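You operate a simulated robot arm through the tools that you are given. There is no shell and no other tool. Be economical: measure what you need, move in short steps, check, and stop when the job is done.

You are at the controls of a simulated robot arm. One attempt, no reset.

## Task
Zero the caliper, measure the roller and stand it on the square with its size.
Fine: zero with the jaws shut; leave the jaw open. Set down upright: steel roller.

The check looks at the end state, three seconds after you hand in, the way a careful person would. Anything else that was tipped, shoved, dropped, spilled or broken makes it a failure.

## Robot
A 6-joint arm with a two-finger parallel gripper, fixed in place. Base frame: the origin is at the foot of the arm, x ahead of it, y to its left, z up; the work surface is at about z = 0.85. Lengths are in m, angles in rad, forces in N, time in s.
With the tool pointing down near the work surface it reaches from about 0.26 to 0.68 m from the base axis. Its first joint turns from -1.152 to 1.152 rad. Payload 2.9 kg.
Tool frame: the origin (TCP) lies between the finger pads and is the grasp point; the fingertips stand 0.03 m ahead of it; z points along the fingers, y is the line along which they close. Largest opening 0.11 m; finger width 0.02, thickness 0.01; the body of the gripper, 0.048 by 0.112 m, starts 0.055 m behind the TCP.
Orientation is told as [roll, pitch, yaw] about the base's x, y, z axes, in that order, counted from this pose: with the fingers straight down and closing along the base's y, the tool's x points along the base's -x, its y along +y and its z along -z.

## Interface
- The arm moves only by the tool move_arm. Its argument "commands" is a list of rows, each a list of 7 numbers: the shift along the tool's x, y, z in m, then the turn, a rotation vector about the tool's x, y, z in rad, then the finger opening in m, from 0 to 0.11. In form: [[tx, ty, tz, wx, wy, wz, jaw], ...]. A call has 1 to 12 rows; each row shifts and turns the commanded pose from where the row before left it, along the tool's axes as they then stand. A row lasts 0.2 s, in which the tool goes at most 0.05 m and 0.15 rad; a call with a longer step from one row to the next is refused whole, and so is a gripper value outside its range. Where a pose cannot be reached the arm comes as near as it can. A force on the tool above 40 N (or 10 N above the force at the start of the call, whichever is more), or a blocked arm, ends the call early, and 0.2 s more pass. Each finger travels about 0.108 m/s and halts on what it meets, pressing with about 22 N; the grip force reading is that of the motor and also rises with nothing between the fingers. The clock runs only during rows and for 0.2 s after the last one: add rows that do not move to give the fingers time. It gives the time, the measured TCP pose, the force on the tool (base axes), the opening and the grip force at its end, in the units of the frame above (readings bear some noise), with the torque about the TCP (base axes, N m) and any sound that the robot's microphone picked up.
- Cameras (640 x 400 px; columns grow to the right, rows downward): "scene" is fixed at [0.0725, 0.4387, 1.3838]; the picture's right is [-0.73, -0.68, 0.00], its down [-0.39, 0.41, -0.82] and it looks along [0.56, -0.60, -0.57] (base axes); focal length 360 px, centre (320, 200). "wrist" rides on the gripper at [0.072, 0.017, -0.103] in the tool frame; the picture's right is [-0.23, 0.97, 0.00], its down [-0.76, -0.18, -0.62] and it looks along [-0.61, -0.14, 0.78] (tool axes); focal length 222 px, centre (320, 200).
- grab_frame(camera): a new picture of that camera. The clock stands still meanwhile.
- point_at(camera, pixels): for up to 12 pixels [column, row] of the newest picture of that camera ("zoom" is the newest enlarged one), the place [x, y, z] in the base frame of the surface seen there, good to about 0.002 m, but the place of the scene camera against the robot may be out by one fixed shift of up to 0.012 m in any direction. The clock stands still meanwhile.
- zoom(camera, box): a new picture of the part [left, top, right, bottom] of that camera's present view, enlarged. The clock stands still meanwhile.
- finish_job(): hands the job in; it is judged then, once.

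Go step by step. Measure first, check grasps and placings, and put right what went wrong. The budget is 80 turns and 54 pictures, counting those below and the enlarged ones. Unless the task says otherwise, let go and move clear before handing in, and close with one line.

The tools are called after ">>>" as name(argument=value, ...) on one line, values as JSON. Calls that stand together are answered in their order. move_arm: Moves the arm, as the interface text tells. Its arguments: {"type":"object","properties":{"commands":{"type":"array","items":{"type":"array","items":{"type":"number"}}}},"required":["commands"]} The other tools are called the same way: grab_frame (camera) takes a picture; point_at (camera, pixels) gives the place of the surface under pixels of a picture; zoom (camera, box) takes an enlarged picture of a part of a camera's view; finish_job () hands the job in.

At the start:

```text
time: 0.0
tcp_pos: [0.3819, 0.2519, 1.1655]
tool_rot: [0.0, 0.002, 0.0]
contact_force: [0.0, 0.0, 0.5]
torque: [-0.01, -0.01, 0.03]
gripper_width: 0.1099
grip_force: 0.0
```

scene: 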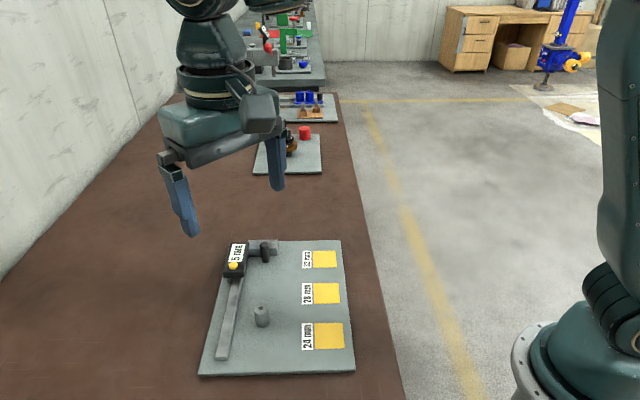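
wrist: 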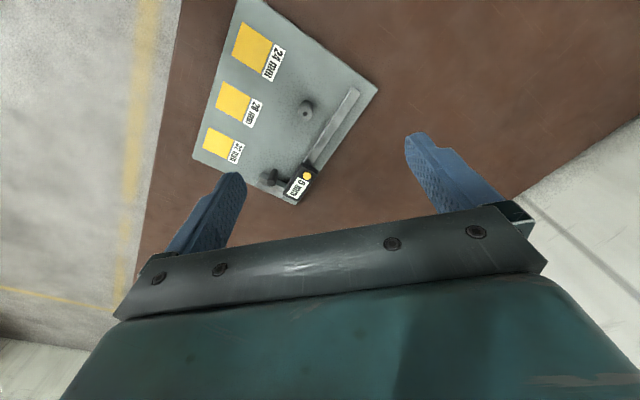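

The caliper sits on the grey plate, with the roller near scene pixel (261,317) and the squares at (325,260), (326,293) and (328,335). I'll zoom in for detail first.

>>> zoom(camera="scene", box=[190, 225, 370, 385])

>>> zoom(camera="wrist", box=[180, 0, 390, 210])

>>> zoom(camera="scene", box=[215, 230, 285, 290])

```text
2.50 times, centred on (280, 305) of scene
```

zoom: 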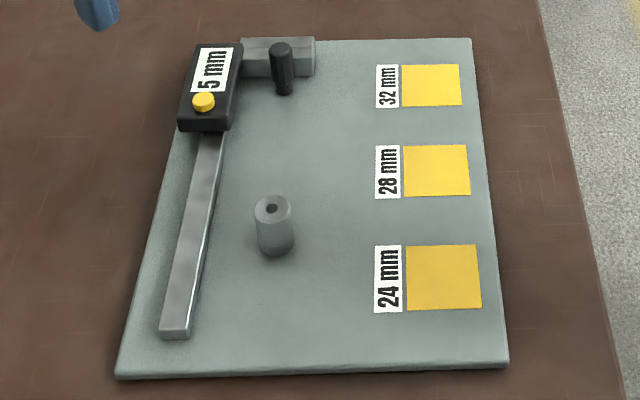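

```text
1.90 times, centred on (285, 105) of wrist
```

zoom: 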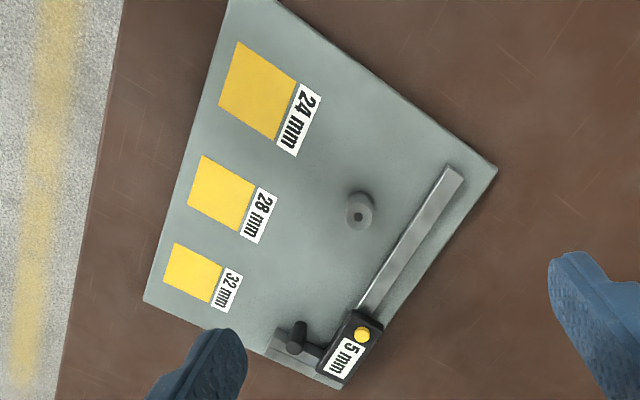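

```text
6.67 times, centred on (250, 260) of scene
```

zoom: 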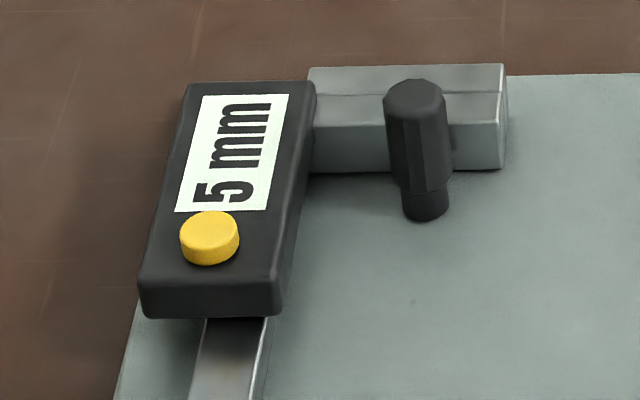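

The display reads "5 mm", and the jaws look shut or nearly so with a dark peg in front of them. I'll measure the key points.

>>> point_at(camera="zoom", pixels=[[410, 80], [400, 110], [420, 90], [425, 210], [210, 228], [330, 85], [490, 110], [320, 150], [240, 300], [200, 95], [300, 95], [235, 345]])

>>> point_at(camera="scene", pixels=[[261, 307], [258, 310], [265, 310], [262, 324], [325, 259], [326, 293], [328, 336], [200, 375], [354, 371], [341, 241], [222, 357], [235, 282]])

>>> point_at(camera="wrist", pixels=[[306, 107], [219, 143], [234, 103], [252, 47], [307, 176], [277, 170], [353, 92], [318, 162], [270, 178], [299, 187]])

```text
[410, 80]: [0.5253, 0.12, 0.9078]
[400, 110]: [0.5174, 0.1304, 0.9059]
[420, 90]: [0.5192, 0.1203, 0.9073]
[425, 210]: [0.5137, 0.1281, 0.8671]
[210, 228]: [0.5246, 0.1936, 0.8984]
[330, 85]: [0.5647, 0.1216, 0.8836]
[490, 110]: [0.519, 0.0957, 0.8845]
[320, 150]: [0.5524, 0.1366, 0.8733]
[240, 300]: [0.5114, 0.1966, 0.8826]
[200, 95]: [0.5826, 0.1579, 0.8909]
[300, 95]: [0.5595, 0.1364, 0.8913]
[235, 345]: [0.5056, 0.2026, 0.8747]
```

```text
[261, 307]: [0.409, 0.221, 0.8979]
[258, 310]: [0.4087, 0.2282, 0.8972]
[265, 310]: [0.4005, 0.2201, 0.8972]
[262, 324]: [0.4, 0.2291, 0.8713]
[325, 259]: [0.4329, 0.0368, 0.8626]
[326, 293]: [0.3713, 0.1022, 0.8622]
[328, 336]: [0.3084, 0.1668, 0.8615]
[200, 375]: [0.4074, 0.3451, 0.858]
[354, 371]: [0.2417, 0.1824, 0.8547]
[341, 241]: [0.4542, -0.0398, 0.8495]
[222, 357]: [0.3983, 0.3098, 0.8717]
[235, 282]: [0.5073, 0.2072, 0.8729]
```

```text
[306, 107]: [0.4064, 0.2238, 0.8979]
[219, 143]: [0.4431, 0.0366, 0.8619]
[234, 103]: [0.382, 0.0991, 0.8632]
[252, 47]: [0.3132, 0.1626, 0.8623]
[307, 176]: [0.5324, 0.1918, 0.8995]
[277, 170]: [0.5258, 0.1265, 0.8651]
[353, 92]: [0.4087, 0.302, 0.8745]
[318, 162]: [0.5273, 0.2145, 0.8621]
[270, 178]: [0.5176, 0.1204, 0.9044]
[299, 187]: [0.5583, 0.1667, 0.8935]
```

The beam runs along u≈(0.73,-0.69), the peg is at about (0.52,0.12) with its top at 0.907, and the button is at about (0.53,0.192,0.899). I'll move to a closer, aligned view.

>>> move_arm(commands=[[-0.015, -0.009, 0.034, 0, 0, 0, 0.11], [-0.015, -0.009, 0.034, 0, 0, 0, 0.11], [-0.015, -0.009, 0.034, 0, 0, 0, 0.11], [-0.013, -0.01, 0.033, 0, 0, 0, 0.11], [0, 0, 0, 0, 0, 0.15, 0.11], [0, 0, 0, 0, 0, 0.15, 0.11], [0, 0, 0, 0, 0, 0.15, 0.11], [0, 0, 0, 0, 0, 0.15, 0.11], [0, 0, 0, 0, 0, 0.15, 0.11], [0, 0, 0, 0, 0, 0, 0.11]])

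>>> grab_frame(camera="wrist")

```text
time: 2.2
tcp_pos: [0.4395, 0.2143, 1.0295]
tool_rot: [-0.001, -0.001, -0.754]
contact_force: [1.1, -0.3, -0.1]
torque: [0.02, -0.01, 0.0]
gripper_width: 0.11
grip_force: 0.0
```

```text
48 pictures are left
```

wrist: 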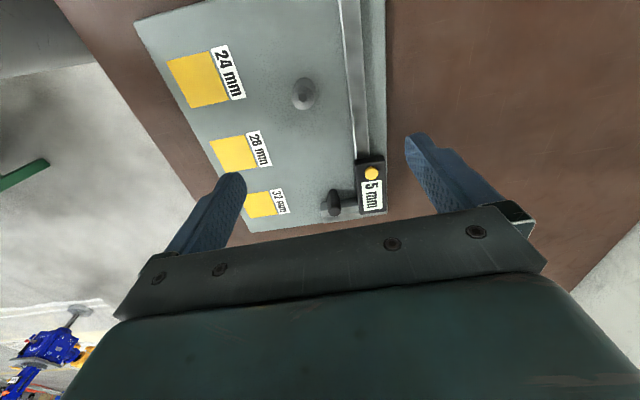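

The caliper head is at (372,185) in this view. I'll zoom on it and sample points there.

>>> zoom(camera="wrist", box=[300, 140, 400, 220])

>>> point_at(camera="wrist", pixels=[[372, 172], [334, 194], [330, 209], [348, 196], [327, 201], [303, 88], [264, 204], [234, 155], [198, 80], [365, 100], [358, 160], [385, 160]])

```text
5.00 times, centred on (350, 180) of wrist
```

zoom: 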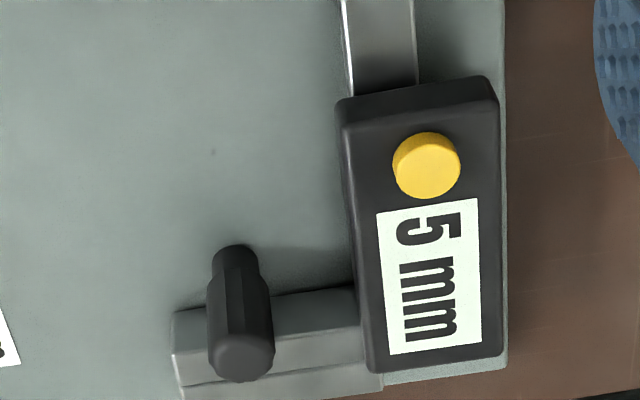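

```text
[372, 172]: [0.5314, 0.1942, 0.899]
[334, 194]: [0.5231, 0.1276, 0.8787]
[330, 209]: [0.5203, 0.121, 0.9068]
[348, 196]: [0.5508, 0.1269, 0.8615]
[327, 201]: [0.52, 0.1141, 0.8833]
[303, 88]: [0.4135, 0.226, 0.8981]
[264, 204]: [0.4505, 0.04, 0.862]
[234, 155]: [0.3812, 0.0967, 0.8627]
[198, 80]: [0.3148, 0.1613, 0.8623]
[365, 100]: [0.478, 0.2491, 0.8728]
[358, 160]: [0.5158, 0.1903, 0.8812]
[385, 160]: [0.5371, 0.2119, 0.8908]
```

The peg is centred near (0.525,0.122), and the jaws look shut with only a thin line between them. I'll close the fingers and come down on the -u side of the peg so I can gently confirm they are shut.

>>> move_arm(commands=[[-0.032, -0.003, 0, 0, 0, 0, 0], [-0.032, -0.003, 0, 0, 0, 0, 0], [-0.031, -0.0026, 0, 0, 0, 0, 0], [0, 0, 0.036, 0, 0, 0, 0], [0, 0, 0.036, 0, 0, 0, 0], [0, 0, 0.0355, 0, 0, 0, 0], [0, 0, 0, 0, 0, 0, 0]])

>>> grab_frame(camera="wrist")

>>> zoom(camera="scene", box=[210, 220, 290, 280])

```text
time: 3.8
tcp_pos: [0.506, 0.1438, 0.9217]
tool_rot: [0.001, 0.001, -0.749]
contact_force: [-0.2, -0.7, 0.7]
torque: [0.04, 0.0, 0.03]
gripper_width: 0.0001
grip_force: 22.7
```

```text
46 pictures are left
```

wrist: 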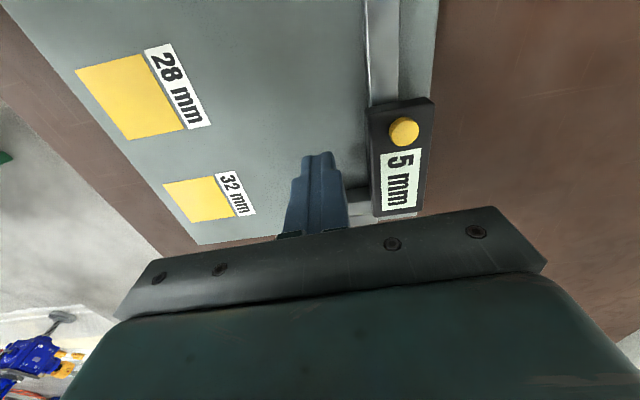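

```text
6.67 times, centred on (250, 250) of scene
```

zoom: 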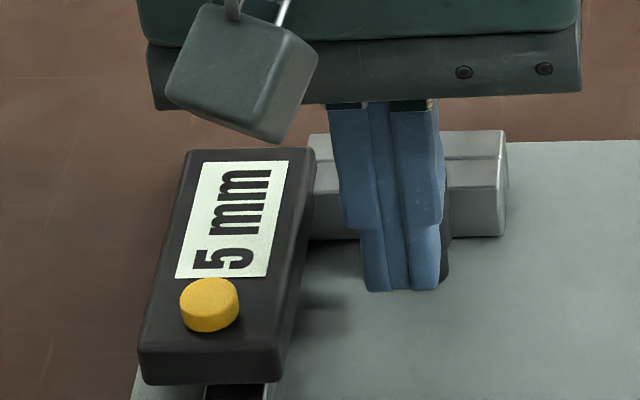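

The fingers are about 4 mm to the left of the peg in the picture. I'll shift them over and push gently in +u.

>>> move_arm(commands=[[0, -0.004, 0, 0, 0, 0, 0], [-0.003, 0, 0, 0, 0, 0, 0], [-0.003, 0, 0, 0, 0, 0, 0], [-0.003, 0, 0, 0, 0, 0, 0], [0, 0, 0, 0, 0, 0, 0]])

```text
time: 5.0
tcp_pos: [0.5086, 0.1347, 0.9224]
tool_rot: [0.001, 0.002, -0.749]
contact_force: [-0.5, 0.3, 0.5]
torque: [-0.02, -0.02, -0.01]
gripper_width: 0.0
grip_force: 21.6
```

>>> move_arm(commands=[[-0.002, 0, 0, 0, 0, 0, 0], [-0.002, 0, 0, 0, 0, 0, 0], [0, 0, 0, 0, 0, 0, 0]])

>>> zoom(camera="scene", box=[210, 220, 290, 280])

```text
time: 5.8
tcp_pos: [0.5102, 0.1328, 0.9218]
tool_rot: [0.0, -0.001, -0.75]
contact_force: [-0.7, -0.6, 0.6]
torque: [0.0, 0.02, 0.0]
gripper_width: 0.0
grip_force: 22.5
```

```text
6.67 times, centred on (250, 250) of scene
```

zoom: 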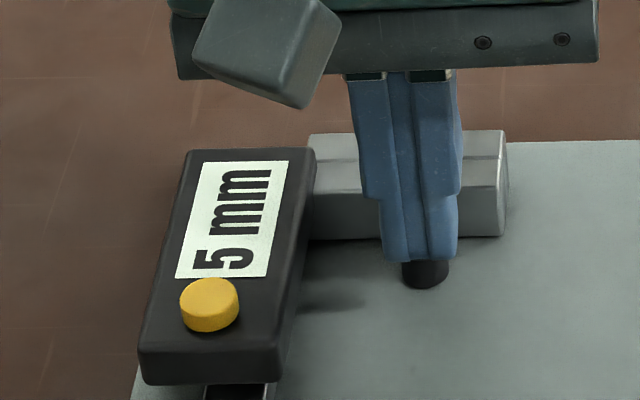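

There is still no contact, so I'll keep going in 2 mm steps.

>>> move_arm(commands=[[-0.002, 0, 0, 0, 0, 0, 0], [-0.002, 0, 0, 0, 0, 0, 0], [0, 0, 0, 0, 0, 0, 0]])

```text
time: 6.6
tcp_pos: [0.5124, 0.132, 0.9212]
tool_rot: [-0.004, 0.004, -0.747]
contact_force: [-15.3, 9.7, 4.8]
torque: [0.06, 0.41, 0.01]
gripper_width: 0.0
grip_force: 22.1
```

Contact reads about 18 N and the tool has stopped moving. I'll check the display and jaw line.

>>> zoom(camera="scene", box=[220, 230, 280, 275])

```text
8.89 times, centred on (250, 252) of scene
```

zoom: 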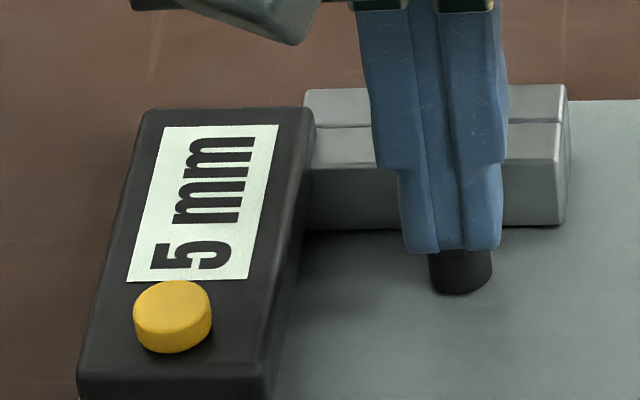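

The jaws are shut (thin line at y≈125) and the display still reads 5 mm, so that is the zero error. Next I'll back off, rise and move over the button.

>>> move_arm(commands=[[0.008, 0, 0, 0, 0, 0, 0], [0, 0, -0.03, 0, 0, 0, 0], [0.01, 0.029, -0.01, 0, 0, 0, 0], [0.0127, 0.0291, 0, 0, 0, 0, 0], [0, 0, 0, 0, 0, 0, 0], [0, 0, 0, 0, 0, 0, 0]])

>>> grab_frame(camera="wrist")

>>> zoom(camera="scene", box=[190, 210, 290, 290])

```text
time: 8.0
tcp_pos: [0.5287, 0.1942, 0.9623]
tool_rot: [-0.001, -0.001, -0.751]
contact_force: [-0.1, 0.8, 0.6]
torque: [0.01, -0.03, 0.0]
gripper_width: 0.0
grip_force: 22.3
```

```text
42 pictures are left
```

wrist: 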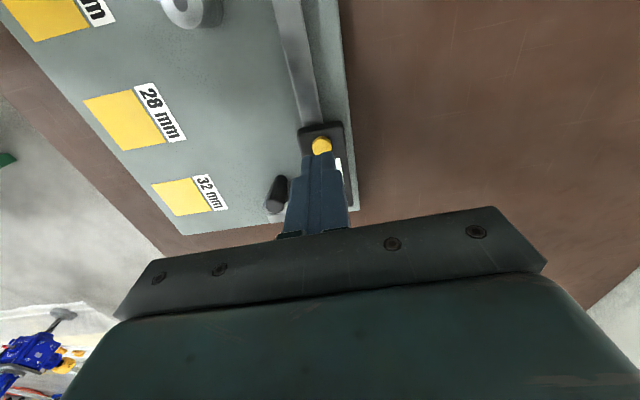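

```text
5.00 times, centred on (240, 250) of scene
```

zoom: 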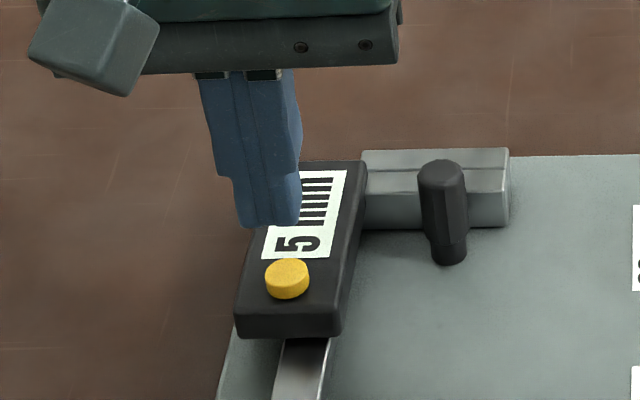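

I'll measure the button from this nearer view before pressing.

>>> point_at(camera="wrist", pixels=[[321, 145], [316, 141], [327, 143], [321, 139], [321, 152], [274, 208], [281, 180]])

```text
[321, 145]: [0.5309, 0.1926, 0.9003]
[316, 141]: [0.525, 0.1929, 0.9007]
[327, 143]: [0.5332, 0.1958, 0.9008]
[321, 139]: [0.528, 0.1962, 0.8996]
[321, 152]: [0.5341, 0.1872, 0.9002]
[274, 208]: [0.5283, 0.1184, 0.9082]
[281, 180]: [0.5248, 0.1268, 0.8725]
```

The button centre is about (0.530,0.193) and the tool is over it. I'll lower to just above it and press gently.

>>> move_arm(commands=[[-0.0015, 0, 0.014, 0, 0, 0, 0], [0, 0, 0.014, 0, 0, 0, 0], [0, 0, 0.002, 0, 0, 0, 0], [0, 0, 0.002, 0, 0, 0, 0], [0, 0, 0.001, 0, 0, 0, 0], [0, 0, 0, 0, 0, 0, 0]])

>>> zoom(camera="scene", box=[190, 210, 290, 290])

```text
time: 9.4
tcp_pos: [0.5299, 0.1919, 0.9309]
tool_rot: [0.0, 0.0, -0.752]
contact_force: [0.3, -0.2, 1.1]
torque: [0.02, -0.01, -0.02]
gripper_width: 0.0
grip_force: 21.9
```

```text
5.00 times, centred on (240, 250) of scene
```

zoom: 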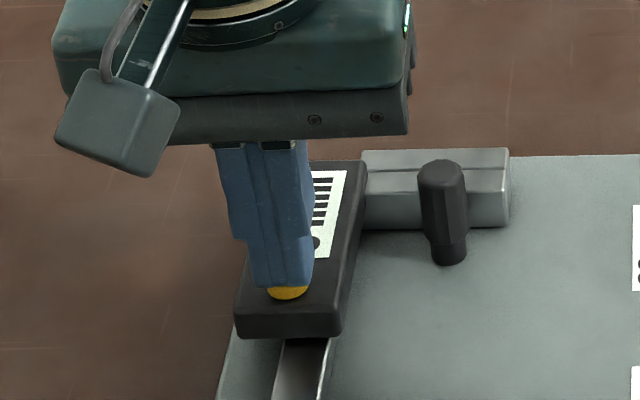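

The tip is just above the button, so I'll press on in 1 mm steps.

>>> move_arm(commands=[[0, 0, 0.001, 0, 0, 0, 0], [0, 0, 0.001, 0, 0, 0, 0], [0, 0, 0.001, 0, 0, 0, 0], [0, 0, 0, 0, 0, 0, 0]])

```text
time: 10.4
tcp_pos: [0.5329, 0.1934, 0.9262]
tool_rot: [0.0, 0.0, -0.749]
contact_force: [-1.9, 0.3, 2.5]
torque: [0.04, -0.03, 0.0]
gripper_width: 0.0001
grip_force: 21.8
heard: click
```

I heard a click. I'll lift straight up and read the display.

>>> move_arm(commands=[[0, 0, -0.03, 0, 0, 0, 0], [0, 0, -0.03, 0, 0, 0, 0], [0.04, 0, 0, 0, 0, 0, 0], [0.04, 0, 0, 0, 0, 0, 0], [0, 0, 0, 0, 0, 0, 0]])

>>> grab_frame(camera="wrist")

>>> zoom(camera="scene", box=[190, 220, 290, 300])

```text
time: 11.6
tcp_pos: [0.4726, 0.2465, 0.9866]
tool_rot: [0.0, -0.001, -0.75]
contact_force: [0.8, -1.1, 0.2]
torque: [-0.01, 0.0, 0.0]
gripper_width: 0.0
grip_force: 21.8
```

```text
39 pictures are left
```

wrist: 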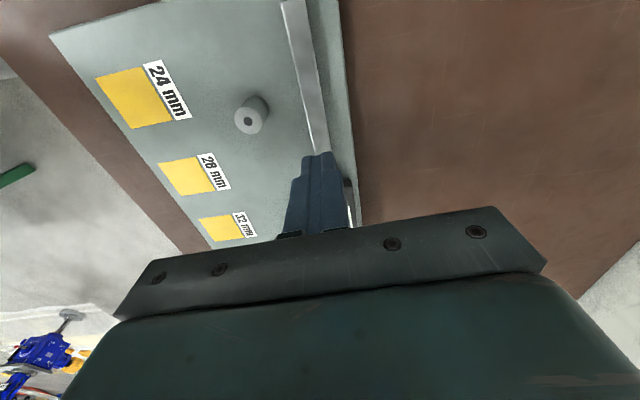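

```text
5.00 times, centred on (240, 260) of scene
```

zoom: 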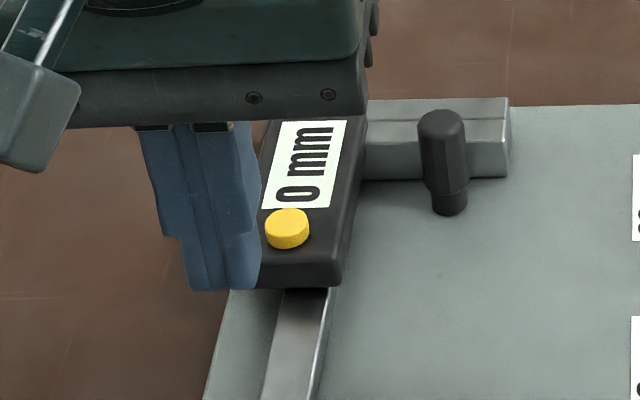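

The display now reads 0 mm. Next I'll come down on the +u side of the peg, above the jaws, to pull the jaw open.

>>> move_arm(commands=[[-0.0366, -0.0142, 0, 0, 0, 0, 0], [-0.0366, -0.0142, 0, 0, 0, 0, 0], [-0.0366, -0.0142, 0, 0, 0, 0, 0], [-0.0366, -0.0142, 0, 0, 0, 0, 0], [0, 0, 0, 0, 0, 0, 0], [0, 0, 0.025, 0, 0, 0, 0], [0, 0, 0.02, 0, 0, 0, 0], [0, 0, 0.0185, 0, 0, 0, 0], [0, 0, 0, 0, 0, 0, 0]])

>>> zoom(camera="scene", box=[190, 220, 290, 300])

```text
time: 13.6
tcp_pos: [0.5432, 0.1062, 0.9249]
tool_rot: [0.002, 0.001, -0.75]
contact_force: [-0.1, -0.1, -0.6]
torque: [-0.02, -0.02, -0.02]
gripper_width: 0.0
grip_force: 22.2
```

```text
5.00 times, centred on (240, 260) of scene
```

zoom: 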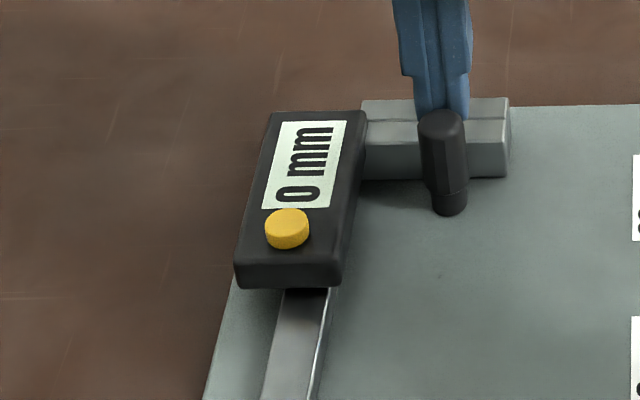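

The fingers are aligned directly behind the peg. I'll drag it in -u.

>>> move_arm(commands=[[0.004, 0, 0.001, 0, 0, 0, 0], [0.004, 0, 0, 0, 0, 0, 0], [0.004, 0, 0, 0, 0, 0, 0], [0.004, 0, 0, 0, 0, 0, 0], [0.004, 0, 0, 0, 0, 0, 0], [0, 0, 0, 0, 0, 0, 0]])

>>> zoom(camera="scene", box=[190, 220, 290, 300])

```text
time: 15.0
tcp_pos: [0.5276, 0.1194, 0.922]
tool_rot: [-0.001, 0.002, -0.748]
contact_force: [-0.1, 0.1, 0.6]
torque: [-0.03, 0.0, -0.02]
gripper_width: 0.0001
grip_force: 22.1
```

```text
5.00 times, centred on (240, 260) of scene
```

zoom: 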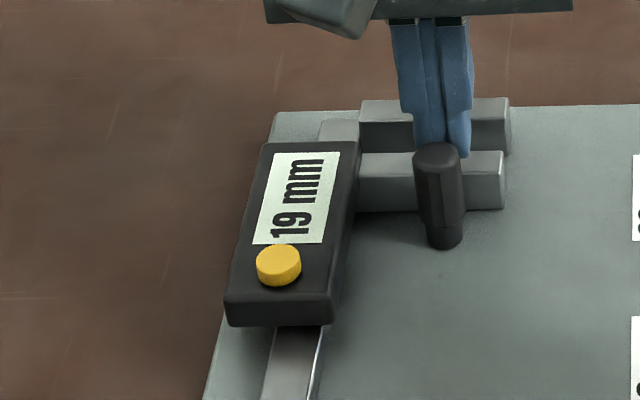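

The jaw slid open freely with the head, and the display reads 19 mm. I'll continue to about 50 mm, then rise and back off.

>>> move_arm(commands=[[0.005, 0, 0, 0, 0, 0, 0], [0.005, 0, 0, 0, 0, 0, 0], [0.005, 0, 0, 0, 0, 0, 0], [0.005, 0, 0, 0, 0, 0, 0], [0.005, 0, 0, 0, 0, 0, 0], [0.005, 0, 0, 0, 0, 0, 0], [0, 0, 0, 0, 0, 0, 0], [-0.005, 0, 0, 0, 0, 0, 0], [0, 0, -0.04, 0, 0, 0, 0], [0, 0, -0.03, 0, 0, 0, 0]])

>>> zoom(camera="scene", box=[190, 220, 350, 348])

>>> grab_frame(camera="wrist")

```text
time: 17.2
tcp_pos: [0.5079, 0.1358, 0.9924]
tool_rot: [0.001, 0.001, -0.748]
contact_force: [0.1, 1.1, -0.4]
torque: [0.01, -0.01, -0.01]
gripper_width: 0.0002
grip_force: 21.7
```

```text
3.12 times, centred on (270, 284) of scene
```

zoom: 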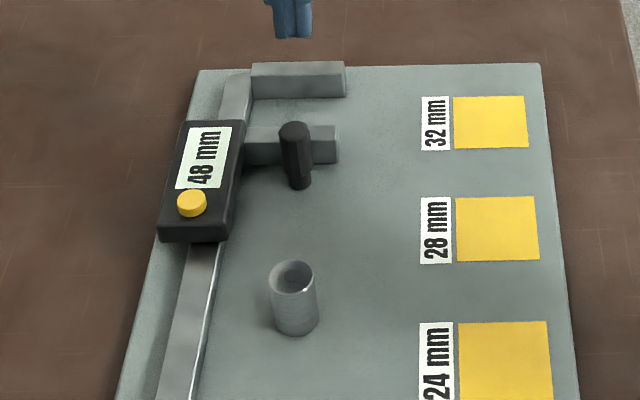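

```text
34 pictures are left
```

wrist: 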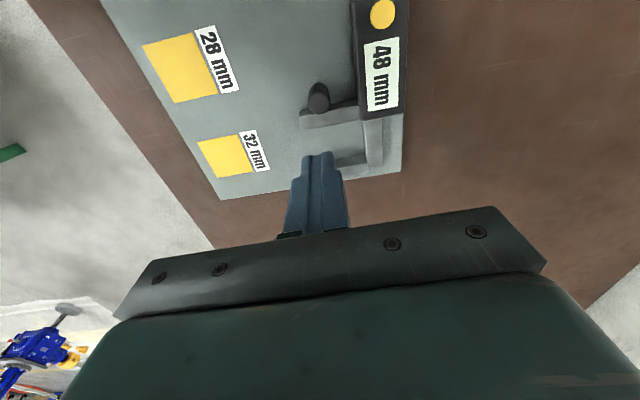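

The display reads 48 mm with the jaws clearly apart. I'll measure the jaw gap and roller positions.

>>> point_at(camera="zoom", pixels=[[256, 82], [344, 79], [300, 75], [250, 128], [336, 128], [330, 140], [248, 110], [340, 105], [292, 266], [276, 272], [312, 272], [296, 320]])

>>> point_at(camera="wrist", pixels=[[302, 112], [304, 125], [350, 105], [355, 120], [318, 85], [365, 157], [340, 155]])

```text
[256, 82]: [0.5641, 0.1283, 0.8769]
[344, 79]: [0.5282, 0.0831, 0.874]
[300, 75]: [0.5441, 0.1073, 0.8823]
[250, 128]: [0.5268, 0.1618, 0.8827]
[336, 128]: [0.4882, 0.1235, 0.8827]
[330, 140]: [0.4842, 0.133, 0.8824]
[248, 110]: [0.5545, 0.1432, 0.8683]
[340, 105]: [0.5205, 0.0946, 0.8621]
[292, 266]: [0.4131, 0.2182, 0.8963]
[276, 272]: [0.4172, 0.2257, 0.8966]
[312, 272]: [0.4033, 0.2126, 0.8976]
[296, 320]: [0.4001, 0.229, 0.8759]
```

```text
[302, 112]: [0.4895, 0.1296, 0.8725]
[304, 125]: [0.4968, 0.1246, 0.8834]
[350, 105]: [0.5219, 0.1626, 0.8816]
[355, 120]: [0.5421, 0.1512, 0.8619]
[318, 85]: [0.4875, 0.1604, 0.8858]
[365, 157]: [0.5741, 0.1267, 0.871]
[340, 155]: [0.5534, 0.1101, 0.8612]
```

The gap centre is at u-coordinate ≈0.304 and the roller is at ≈0.148 on nearly the same cross line (t≈0.445). I'll move above the roller with the fingers partly open and look.

>>> move_arm(commands=[[0.033, 0, 0, 0, 0, 0, 0.055], [0.033, 0, 0, 0, 0, 0, 0.055], [0.033, 0, 0, 0, 0, 0, 0.055], [0.032, 0, 0, 0, 0, 0, 0.055], [0, 0, 0, 0, 0, 0, 0.055], [0, 0, 0, 0, 0, 0, 0.055]])

>>> grab_frame(camera="wrist")

>>> grab_frame(camera="scene")

```text
time: 18.6
tcp_pos: [0.4135, 0.226, 0.9922]
tool_rot: [0.0, -0.001, -0.751]
contact_force: [0.2, 0.1, -0.4]
torque: [0.01, -0.03, 0.01]
gripper_width: 0.0548
grip_force: 0.1
```

```text
33 pictures are left
```

wrist: 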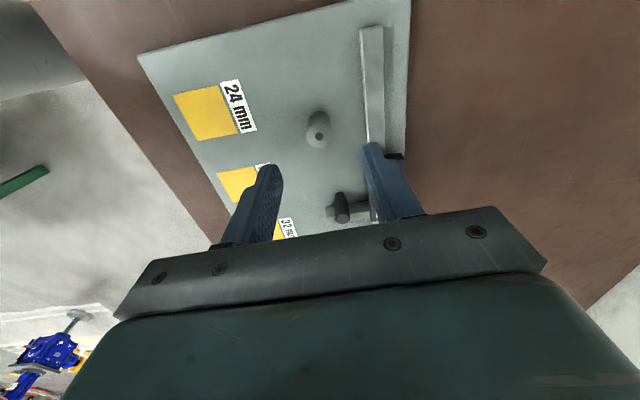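

```text
32 pictures are left
```

scene: 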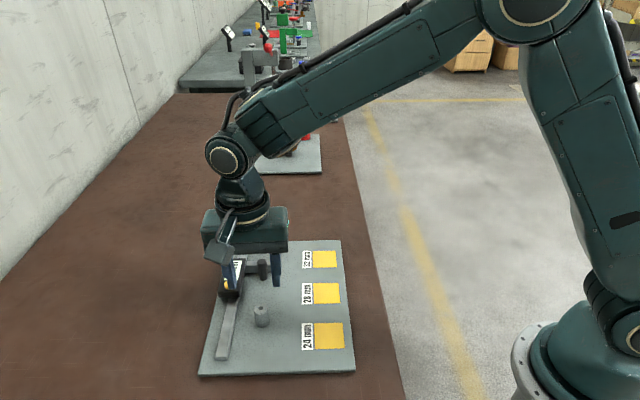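

The roller is at wrist pixel (318,132). I'll zoom in and measure its rim.

>>> zoom(camera="wrist", box=[290, 100, 350, 160])

>>> point_at(camera="wrist", pixels=[[319, 136], [311, 135], [326, 134], [319, 130], [318, 142], [318, 120]])

```text
6.67 times, centred on (320, 130) of wrist
```

zoom: 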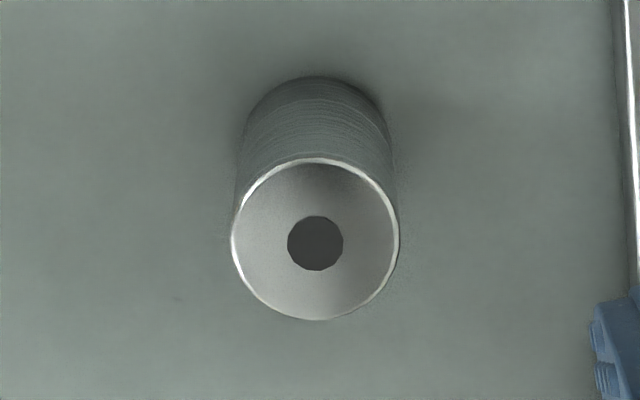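

```text
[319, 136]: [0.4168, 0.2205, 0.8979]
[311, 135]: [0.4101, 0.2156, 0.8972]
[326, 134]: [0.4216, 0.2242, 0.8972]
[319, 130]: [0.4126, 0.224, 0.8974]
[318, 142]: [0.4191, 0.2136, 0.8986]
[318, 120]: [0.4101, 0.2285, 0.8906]
```

The roller centre is about (0.417,0.220) and the rim looks about 24 mm across. I'll align, descend to z≈0.905 and close.

>>> move_arm(commands=[[-0.0067, -0.002, 0, 0, 0, 0, 0.055], [0, 0, 0.03, 0, 0, 0, 0.055], [0, 0, 0.03, 0, 0, 0, 0.055], [0, 0, 0.027, 0, 0, 0, 0.055], [0, 0, 0, 0, 0, 0, 0.055]])

>>> grab_frame(camera="wrist")

>>> zoom(camera="scene", box=[200, 250, 320, 346])

```text
time: 19.8
tcp_pos: [0.4172, 0.2202, 0.9055]
tool_rot: [0.0, 0.0, -0.75]
contact_force: [-1.0, 0.4, 0.7]
torque: [0.02, 0.0, 0.0]
gripper_width: 0.0548
grip_force: 0.0
```

```text
30 pictures are left
```

wrist: 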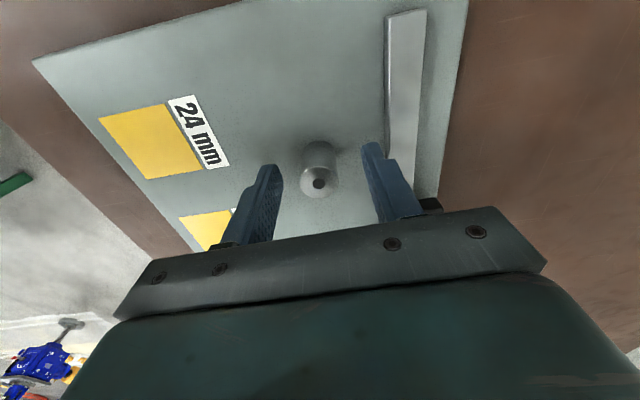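

```text
4.17 times, centred on (260, 298) of scene
```

zoom: 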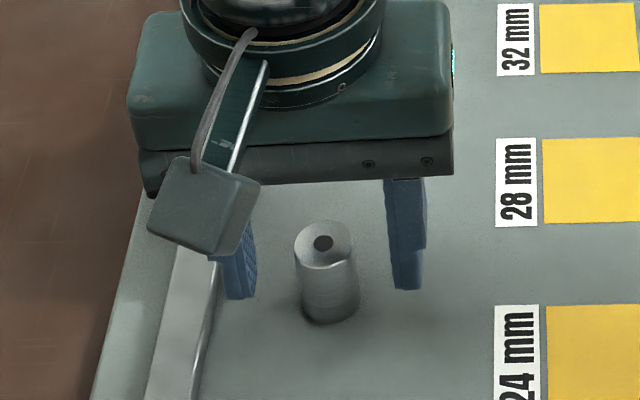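

The roller is centred between the fingers (wrist (319,184) against an expected ~(320,182)). I'll close on it.

>>> move_arm(commands=[[0, 0, 0, 0, 0, 0, 0.04], [0, 0, 0, 0, 0, 0, 0.034], [0, 0, 0, 0, 0, 0, 0.028], [0, 0, 0, 0, 0, 0, 0.022], [0, 0, 0, 0, 0, 0, 0.018], [0, 0, 0, 0, 0, 0, 0.015], [0, 0, 0, 0, 0, 0, 0.015]])

```text
time: 21.4
tcp_pos: [0.4163, 0.22, 0.9057]
tool_rot: [0.001, 0.001, -0.747]
contact_force: [-0.8, -0.9, 0.4]
torque: [0.0, -0.02, 0.0]
gripper_width: 0.023
grip_force: 22.0
```

It is held at about 23 mm. I'll lift and carry it along u to above the gap, nearer the fixed jaw.

>>> move_arm(commands=[[0, 0, -0.02, 0, 0, 0, 0.015], [0, 0, -0.03, 0, 0, 0, 0.015], [0, 0, -0.03, 0, 0, 0, 0.015], [-0.03, 0, 0, 0, 0, 0, 0.015], [-0.032, 0, 0, 0, 0, 0, 0.015], [-0.032, 0, 0, 0, 0, 0, 0.015], [-0.032, 0, 0, 0, 0, 0, 0.015], [-0.03, 0, 0, 0, 0, 0, 0.015], [0, 0, 0, 0, 0, 0, 0.015], [0, 0, 0, 0, 0, 0, 0.015]])

>>> zoom(camera="scene", box=[200, 190, 320, 286])

>>> grab_frame(camera="wrist")

```text
time: 23.6
tcp_pos: [0.5295, 0.1141, 0.9852]
tool_rot: [0.0, 0.0, -0.751]
contact_force: [-0.3, -0.1, -0.2]
torque: [0.0, -0.03, -0.03]
gripper_width: 0.0148
grip_force: 0.0
```

```text
4.17 times, centred on (260, 238) of scene
```

zoom: 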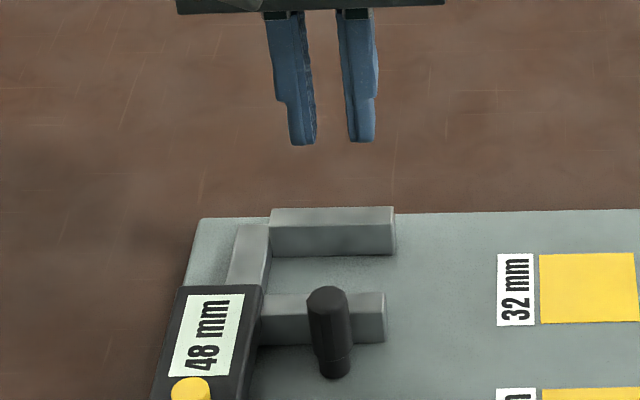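

```text
27 pictures are left
```

wrist: 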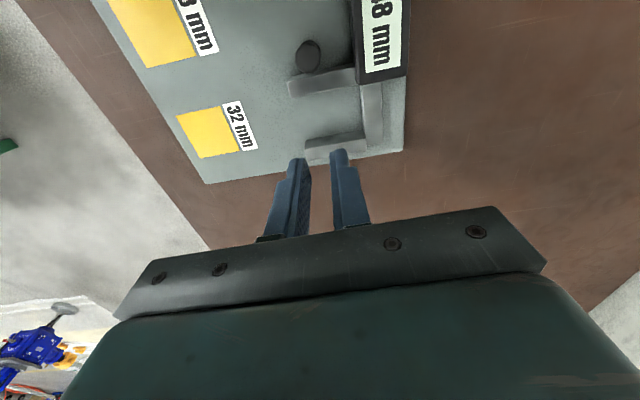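

The opening is now 0.0148, so the roller has slipped out. I'll find it.

>>> grab_frame(camera="scene")

>>> zoom(camera="scene", box=[200, 280, 320, 376])

```text
26 pictures are left
```

scene: 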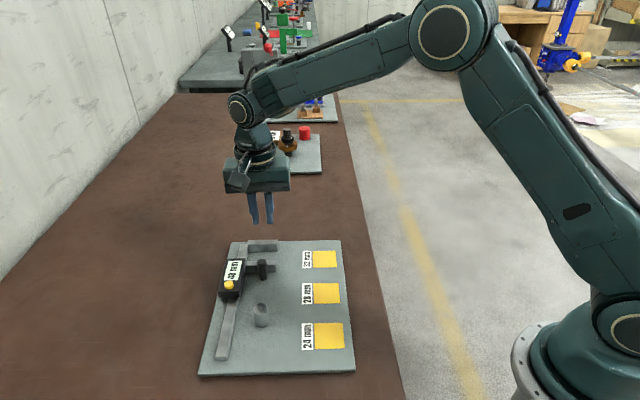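

```text
4.17 times, centred on (260, 328) of scene
```

zoom: 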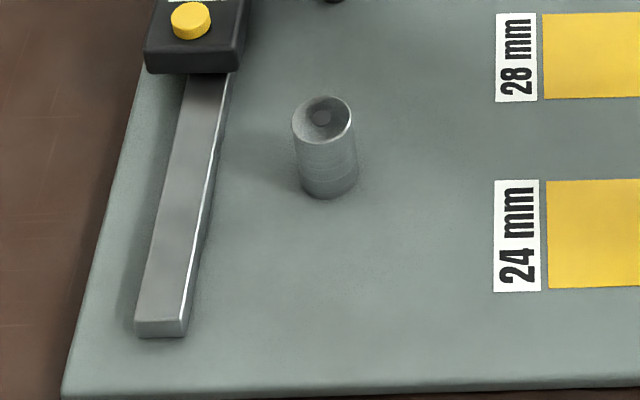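

The roller is still standing near its old place, so it slipped out as I lifted. I'll go back over it and look again.

>>> move_arm(commands=[[0.033, 0, 0, 0, 0, 0, 0.055], [0.033, 0, 0, 0, 0, 0, 0.055], [0.033, 0, 0, 0, 0, 0, 0.055], [0.033, 0, 0, 0, 0, 0, 0.055], [0.029, 0, 0, 0, 0, 0, 0.055], [0, 0, 0, 0, 0, 0, 0.055], [0, 0, 0, 0, 0, 0, 0.055]])

>>> zoom(camera="wrist", box=[270, 90, 370, 170])

```text
time: 25.2
tcp_pos: [0.4119, 0.2225, 0.9861]
tool_rot: [0.001, 0.0, -0.751]
contact_force: [-0.7, -0.2, -0.2]
torque: [-0.01, 0.01, -0.02]
gripper_width: 0.055
grip_force: 0.1
```

```text
5.00 times, centred on (320, 130) of wrist
```

zoom: 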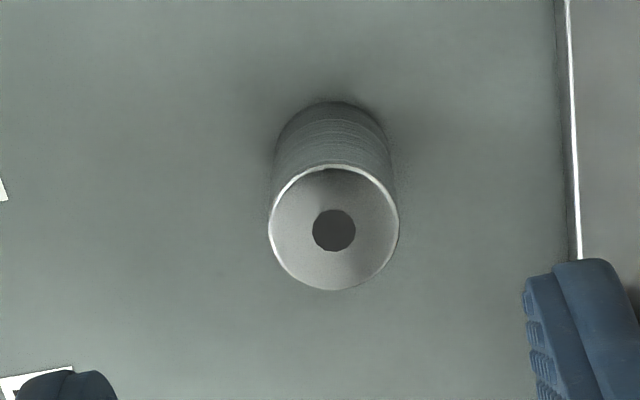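

I'll measure the rim on this zoom.

>>> point_at(camera="zoom", pixels=[[334, 230], [273, 225], [395, 220], [334, 170], [334, 285], [300, 120], [380, 120], [330, 108], [280, 170], [390, 165]])

```text
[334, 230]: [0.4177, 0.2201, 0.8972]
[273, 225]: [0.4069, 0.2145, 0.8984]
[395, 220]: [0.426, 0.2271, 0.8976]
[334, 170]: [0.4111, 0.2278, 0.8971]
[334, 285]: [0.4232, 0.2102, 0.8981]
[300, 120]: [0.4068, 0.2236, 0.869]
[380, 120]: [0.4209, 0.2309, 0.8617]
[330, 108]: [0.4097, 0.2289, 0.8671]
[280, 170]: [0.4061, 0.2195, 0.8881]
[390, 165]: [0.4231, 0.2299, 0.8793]
```

The centre is unchanged at (0.417,0.220), so the grasp was centred but too high or too quick. I'll take it deeper, with tips at about 0.867, close fully and lift very slowly.

>>> move_arm(commands=[[-0.0054, 0.0017, 0, 0, 0, 0, 0.055], [0, 0, 0.03, 0, 0, 0, 0.055], [0, 0, 0.03, 0, 0, 0, 0.055], [0, 0, 0.02, 0, 0, 0, 0.055], [0, 0, 0.009, 0, 0, 0, 0.055], [0, 0, 0, 0, 0, 0, 0.04], [0, 0, 0, 0, 0, 0, 0.032], [0, 0, 0, 0, 0, 0, 0.026], [0, 0, 0, 0, 0, 0, 0.02], [0, 0, 0, 0, 0, 0, 0.01], [0, 0, 0, 0, 0, 0, 0], [0, 0, 0, 0, 0, 0, 0]])

>>> grab_frame(camera="wrist")

```text
time: 27.8
tcp_pos: [0.4191, 0.2199, 0.8967]
tool_rot: [0.0, 0.001, -0.75]
contact_force: [1.3, -0.6, -0.1]
torque: [0.03, -0.01, 0.01]
gripper_width: 0.0236
grip_force: 22.0
```

```text
23 pictures are left
```

wrist: 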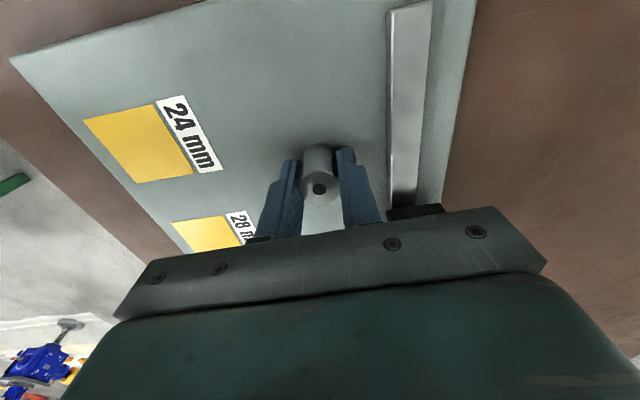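

The grip reads 23.6 mm and is deep on the roller. I'll lift slowly by 1 cm and check.

>>> move_arm(commands=[[0, 0, -0.002, 0, 0, 0, 0], [0, 0, -0.003, 0, 0, 0, 0], [0, 0, -0.005, 0, 0, 0, 0], [0, 0, 0, 0, 0, 0, 0], [0, 0, 0, 0, 0, 0, 0]])

>>> zoom(camera="scene", box=[200, 250, 320, 346])

```text
time: 29.0
tcp_pos: [0.4189, 0.2219, 0.9064]
tool_rot: [-0.001, -0.001, -0.748]
contact_force: [-0.1, 0.4, -2.5]
torque: [-0.02, 0.0, -0.01]
gripper_width: 0.0232
grip_force: 22.1
```

```text
4.17 times, centred on (260, 298) of scene
```

zoom: 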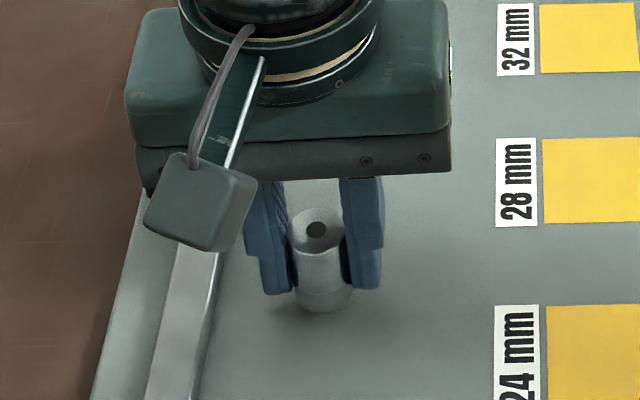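

The roller's rim moved up to zoom y≈230 and the load is -2.5 N, so it is lifted. I'll continue slowly and watch for slip.

>>> move_arm(commands=[[0, 0, -0.006, 0, 0, 0, 0], [0, 0, -0.008, 0, 0, 0, 0], [0, 0, -0.008, 0, 0, 0, 0], [0, 0, -0.008, 0, 0, 0, 0], [0, 0, 0, 0, 0, 0, 0], [0, 0, 0, 0, 0, 0, 0]])

>>> grab_frame(camera="wrist")

```text
time: 30.4
tcp_pos: [0.4177, 0.2209, 0.9367]
tool_rot: [0.0, 0.0, -0.749]
contact_force: [-0.2, -1.2, -2.0]
torque: [-0.02, 0.04, -0.04]
gripper_width: 0.0233
grip_force: 21.8
```

```text
21 pictures are left
```

wrist: 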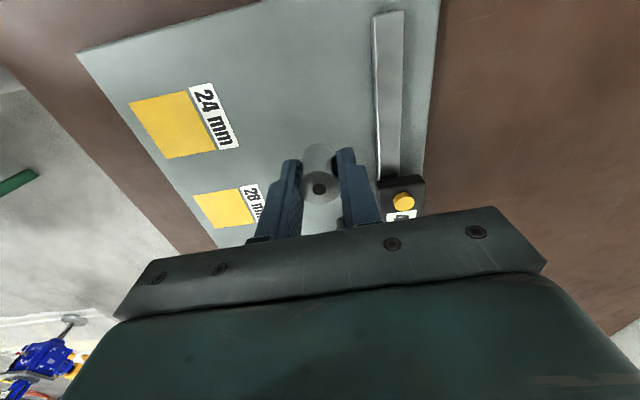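

It is held with no slip. I'll raise it and carry it slowly along u to the gap.

>>> move_arm(commands=[[0, 0, -0.01, 0, 0, 0, 0], [0, 0, -0.012, 0, 0, 0, 0], [0, 0, -0.012, 0, 0, 0, 0], [-0.01, 0, -0.006, 0, 0, 0, 0], [-0.02, 0, 0, 0, 0, 0, 0], [-0.02, 0, 0, 0, 0, 0, 0], [-0.022, 0, 0, 0, 0, 0, 0], [-0.022, 0, 0, 0, 0, 0, 0], [-0.022, 0, 0, 0, 0, 0, 0], [-0.02, 0, 0, 0, 0, 0, 0], [-0.015, 0, 0, 0, 0, 0, 0], [-0.005, 0, 0, 0, 0, 0, 0]])

>>> grab_frame(camera="wrist")

>>> zoom(camera="scene", box=[200, 190, 320, 286])

```text
time: 33.0
tcp_pos: [0.5316, 0.115, 0.9755]
tool_rot: [-0.002, -0.001, -0.748]
contact_force: [0.1, 0.3, -1.8]
torque: [0.03, -0.02, -0.02]
gripper_width: 0.0232
grip_force: 21.7
```

```text
20 pictures are left
```

wrist: 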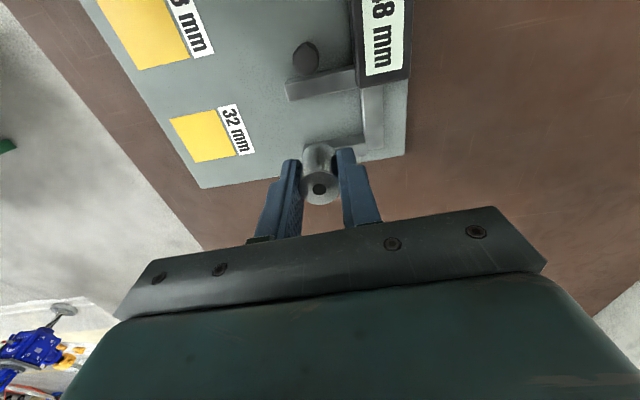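

```text
4.17 times, centred on (260, 238) of scene
```

zoom: 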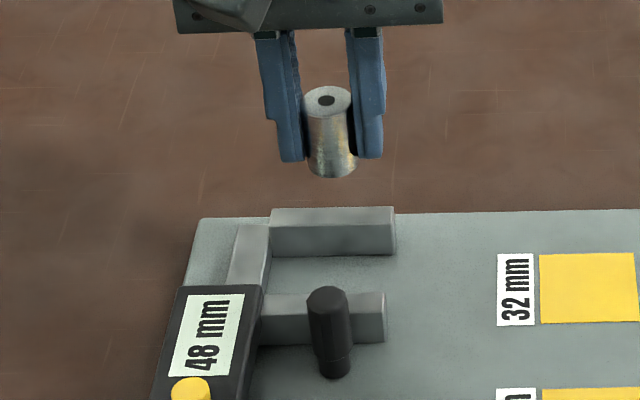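

It is still held. I'll check the gap from this view before lowering.

>>> point_at(camera="wrist", pixels=[[290, 99], [320, 93], [350, 86], [340, 136], [352, 136], [358, 133], [350, 144], [358, 142], [368, 110], [320, 115], [318, 128]])

>>> zoom(camera="wrist", box=[270, 70, 400, 174])

```text
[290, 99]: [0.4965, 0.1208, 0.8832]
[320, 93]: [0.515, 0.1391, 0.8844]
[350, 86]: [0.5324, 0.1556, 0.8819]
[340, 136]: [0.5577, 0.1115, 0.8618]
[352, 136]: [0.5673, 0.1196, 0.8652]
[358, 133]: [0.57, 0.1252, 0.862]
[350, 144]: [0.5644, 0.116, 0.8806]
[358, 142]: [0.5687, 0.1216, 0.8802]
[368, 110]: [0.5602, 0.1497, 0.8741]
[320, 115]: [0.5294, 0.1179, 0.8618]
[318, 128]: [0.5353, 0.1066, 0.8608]
```

```text
3.85 times, centred on (335, 122) of wrist
```

zoom: 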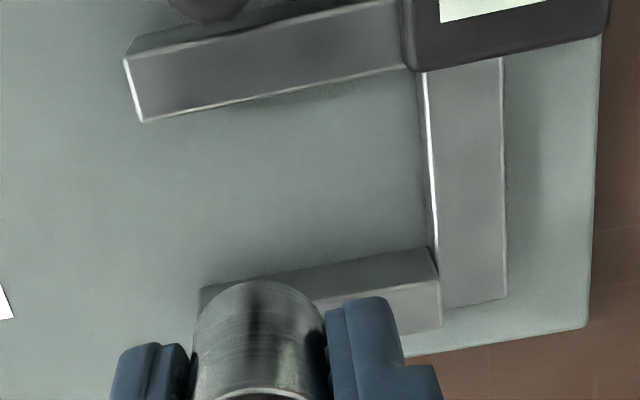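

The fixed face is at s≈0.333 and the moving face at ≈0.284, with the roller at ≈0.309. I'll shift 6 mm toward the fixed jaw and lower to the plate.

>>> move_arm(commands=[[-0.006, 0, 0, 0, 0, 0, 0], [0, 0, 0.02, 0, 0, 0, 0], [0, 0, 0.02, 0, 0, 0, 0], [0, 0, 0.015, 0, 0, 0, 0], [0, 0, 0.01, 0, 0, 0, 0], [0, 0, 0.006, 0, 0, 0, 0], [0, 0, 0.003, 0, 0, 0, 0], [0, 0, 0, 0, 0, 0, 0]])

```text
time: 34.8
tcp_pos: [0.5353, 0.1106, 0.902]
tool_rot: [0.001, 0.0, -0.748]
contact_force: [0.0, 0.6, -1.1]
torque: [-0.01, -0.02, -0.01]
gripper_width: 0.0233
grip_force: 21.8
```

>>> move_arm(commands=[[0, 0, 0.002, 0, 0, 0, 0], [0, 0, 0.0015, 0, 0, 0, 0], [0, 0, 0.001, 0, 0, 0, 0], [0, 0, 0, 0, 0, 0, 0]])

>>> zoom(camera="scene", box=[200, 210, 320, 306])

```text
time: 35.8
tcp_pos: [0.5352, 0.1101, 0.8973]
tool_rot: [0.0, 0.0, -0.749]
contact_force: [-0.5, 0.1, -2.0]
torque: [-0.01, -0.01, 0.03]
gripper_width: 0.0234
grip_force: 22.0
```

```text
4.17 times, centred on (260, 258) of scene
```

zoom: 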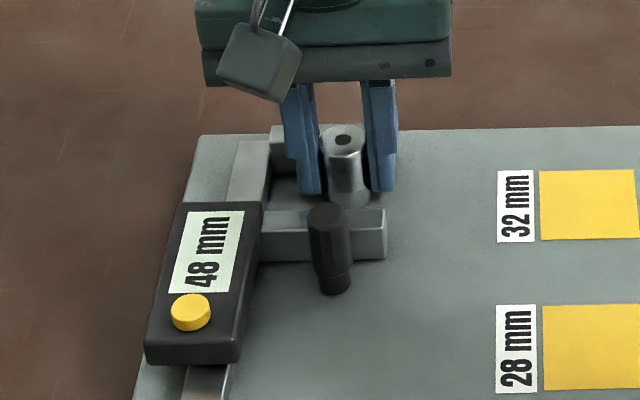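

The load is still -2 N, so the roller is just above the plate. I'll ease it down until it touches.

>>> move_arm(commands=[[0, 0, 0.001, 0, 0, 0, 0], [0, 0, 0.0005, 0, 0, 0, 0], [0, 0, 0, 0, 0, 0, 0]])

```text
time: 36.6
tcp_pos: [0.5353, 0.1092, 0.8958]
tool_rot: [0.0, 0.0, -0.751]
contact_force: [-0.1, 0.0, -1.1]
torque: [-0.03, 0.04, 0.02]
gripper_width: 0.0236
grip_force: 21.8
```

>>> move_arm(commands=[[0, 0, 0.001, 0, 0, 0, 0], [0, 0, 0, 0, 0, 0, 0]])

```text
time: 37.2
tcp_pos: [0.5357, 0.1096, 0.8957]
tool_rot: [0.001, 0.001, -0.751]
contact_force: [-1.8, -0.6, 5.6]
torque: [-0.03, 0.08, 0.03]
gripper_width: 0.0234
grip_force: 21.8
```

Contact reads +5.6 N, so the roller is on the plate. I'll release with a small opening and rise.

>>> move_arm(commands=[[0, 0, -0.0005, 0, 0, 0, 0.028], [0, 0, 0, 0, 0, 0, 0.033], [0, 0, 0, 0, 0, 0, 0.036], [0, 0, -0.02, 0, 0, 0, 0.036], [0, 0, -0.03, 0, 0, 0, 0.036], [0, 0, -0.03, 0, 0, 0, 0.036], [0, 0, 0, 0, 0, 0, 0]])

>>> zoom(camera="scene", box=[200, 210, 320, 306])

```text
time: 38.8
tcp_pos: [0.5345, 0.1096, 0.9775]
tool_rot: [0.0, 0.0, -0.749]
contact_force: [-0.1, 0.4, -0.2]
torque: [-0.01, 0.01, 0.02]
gripper_width: 0.0
grip_force: 22.5
```

```text
4.17 times, centred on (260, 258) of scene
```

zoom: 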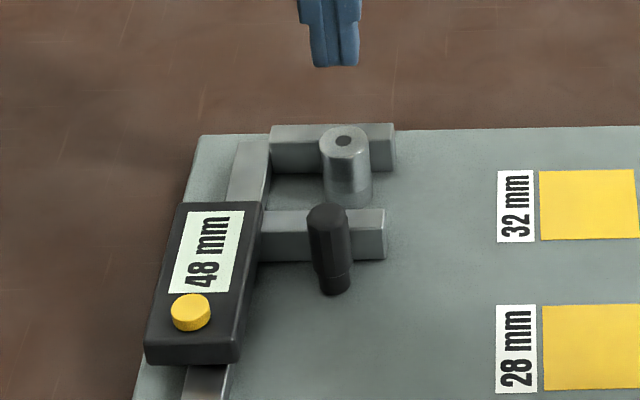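

The roller stands between the jaws and the display reads 48 mm. I'll go behind the peg on its -u side and come down.

>>> move_arm(commands=[[0.032, 0, 0, 0, 0, 0, 0], [0.032, 0, 0, 0, 0, 0, 0], [0.0305, 0, 0, 0, 0, 0, 0], [0, 0, 0, 0, 0, 0, 0], [0, 0, 0.03, 0, 0, 0, 0], [0, 0, 0.025, 0, 0, 0, 0], [0, 0, 0, 0, 0, 0, 0], [-0.004, 0, 0, 0, 0, 0, 0], [-0.004, 0, 0, 0, 0, 0, 0], [0, 0, 0, 0, 0, 0, 0]])

>>> zoom(camera="scene", box=[200, 210, 320, 306])

```text
time: 41.0
tcp_pos: [0.4723, 0.1694, 0.92]
tool_rot: [0.0, 0.0, -0.75]
contact_force: [-0.5, 0.1, -0.1]
torque: [-0.01, -0.01, 0.0]
gripper_width: 0.0
grip_force: 21.8
```

```text
4.17 times, centred on (260, 258) of scene
```

zoom: 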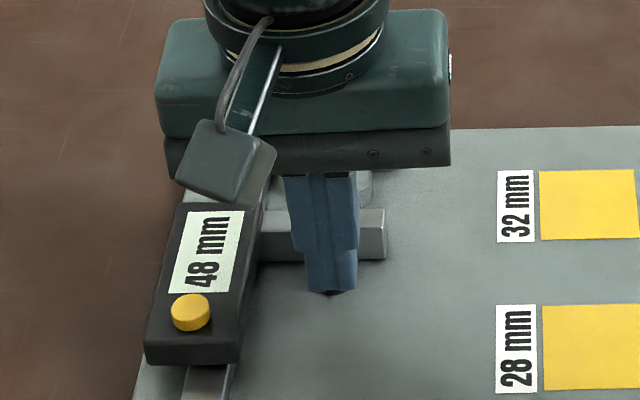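

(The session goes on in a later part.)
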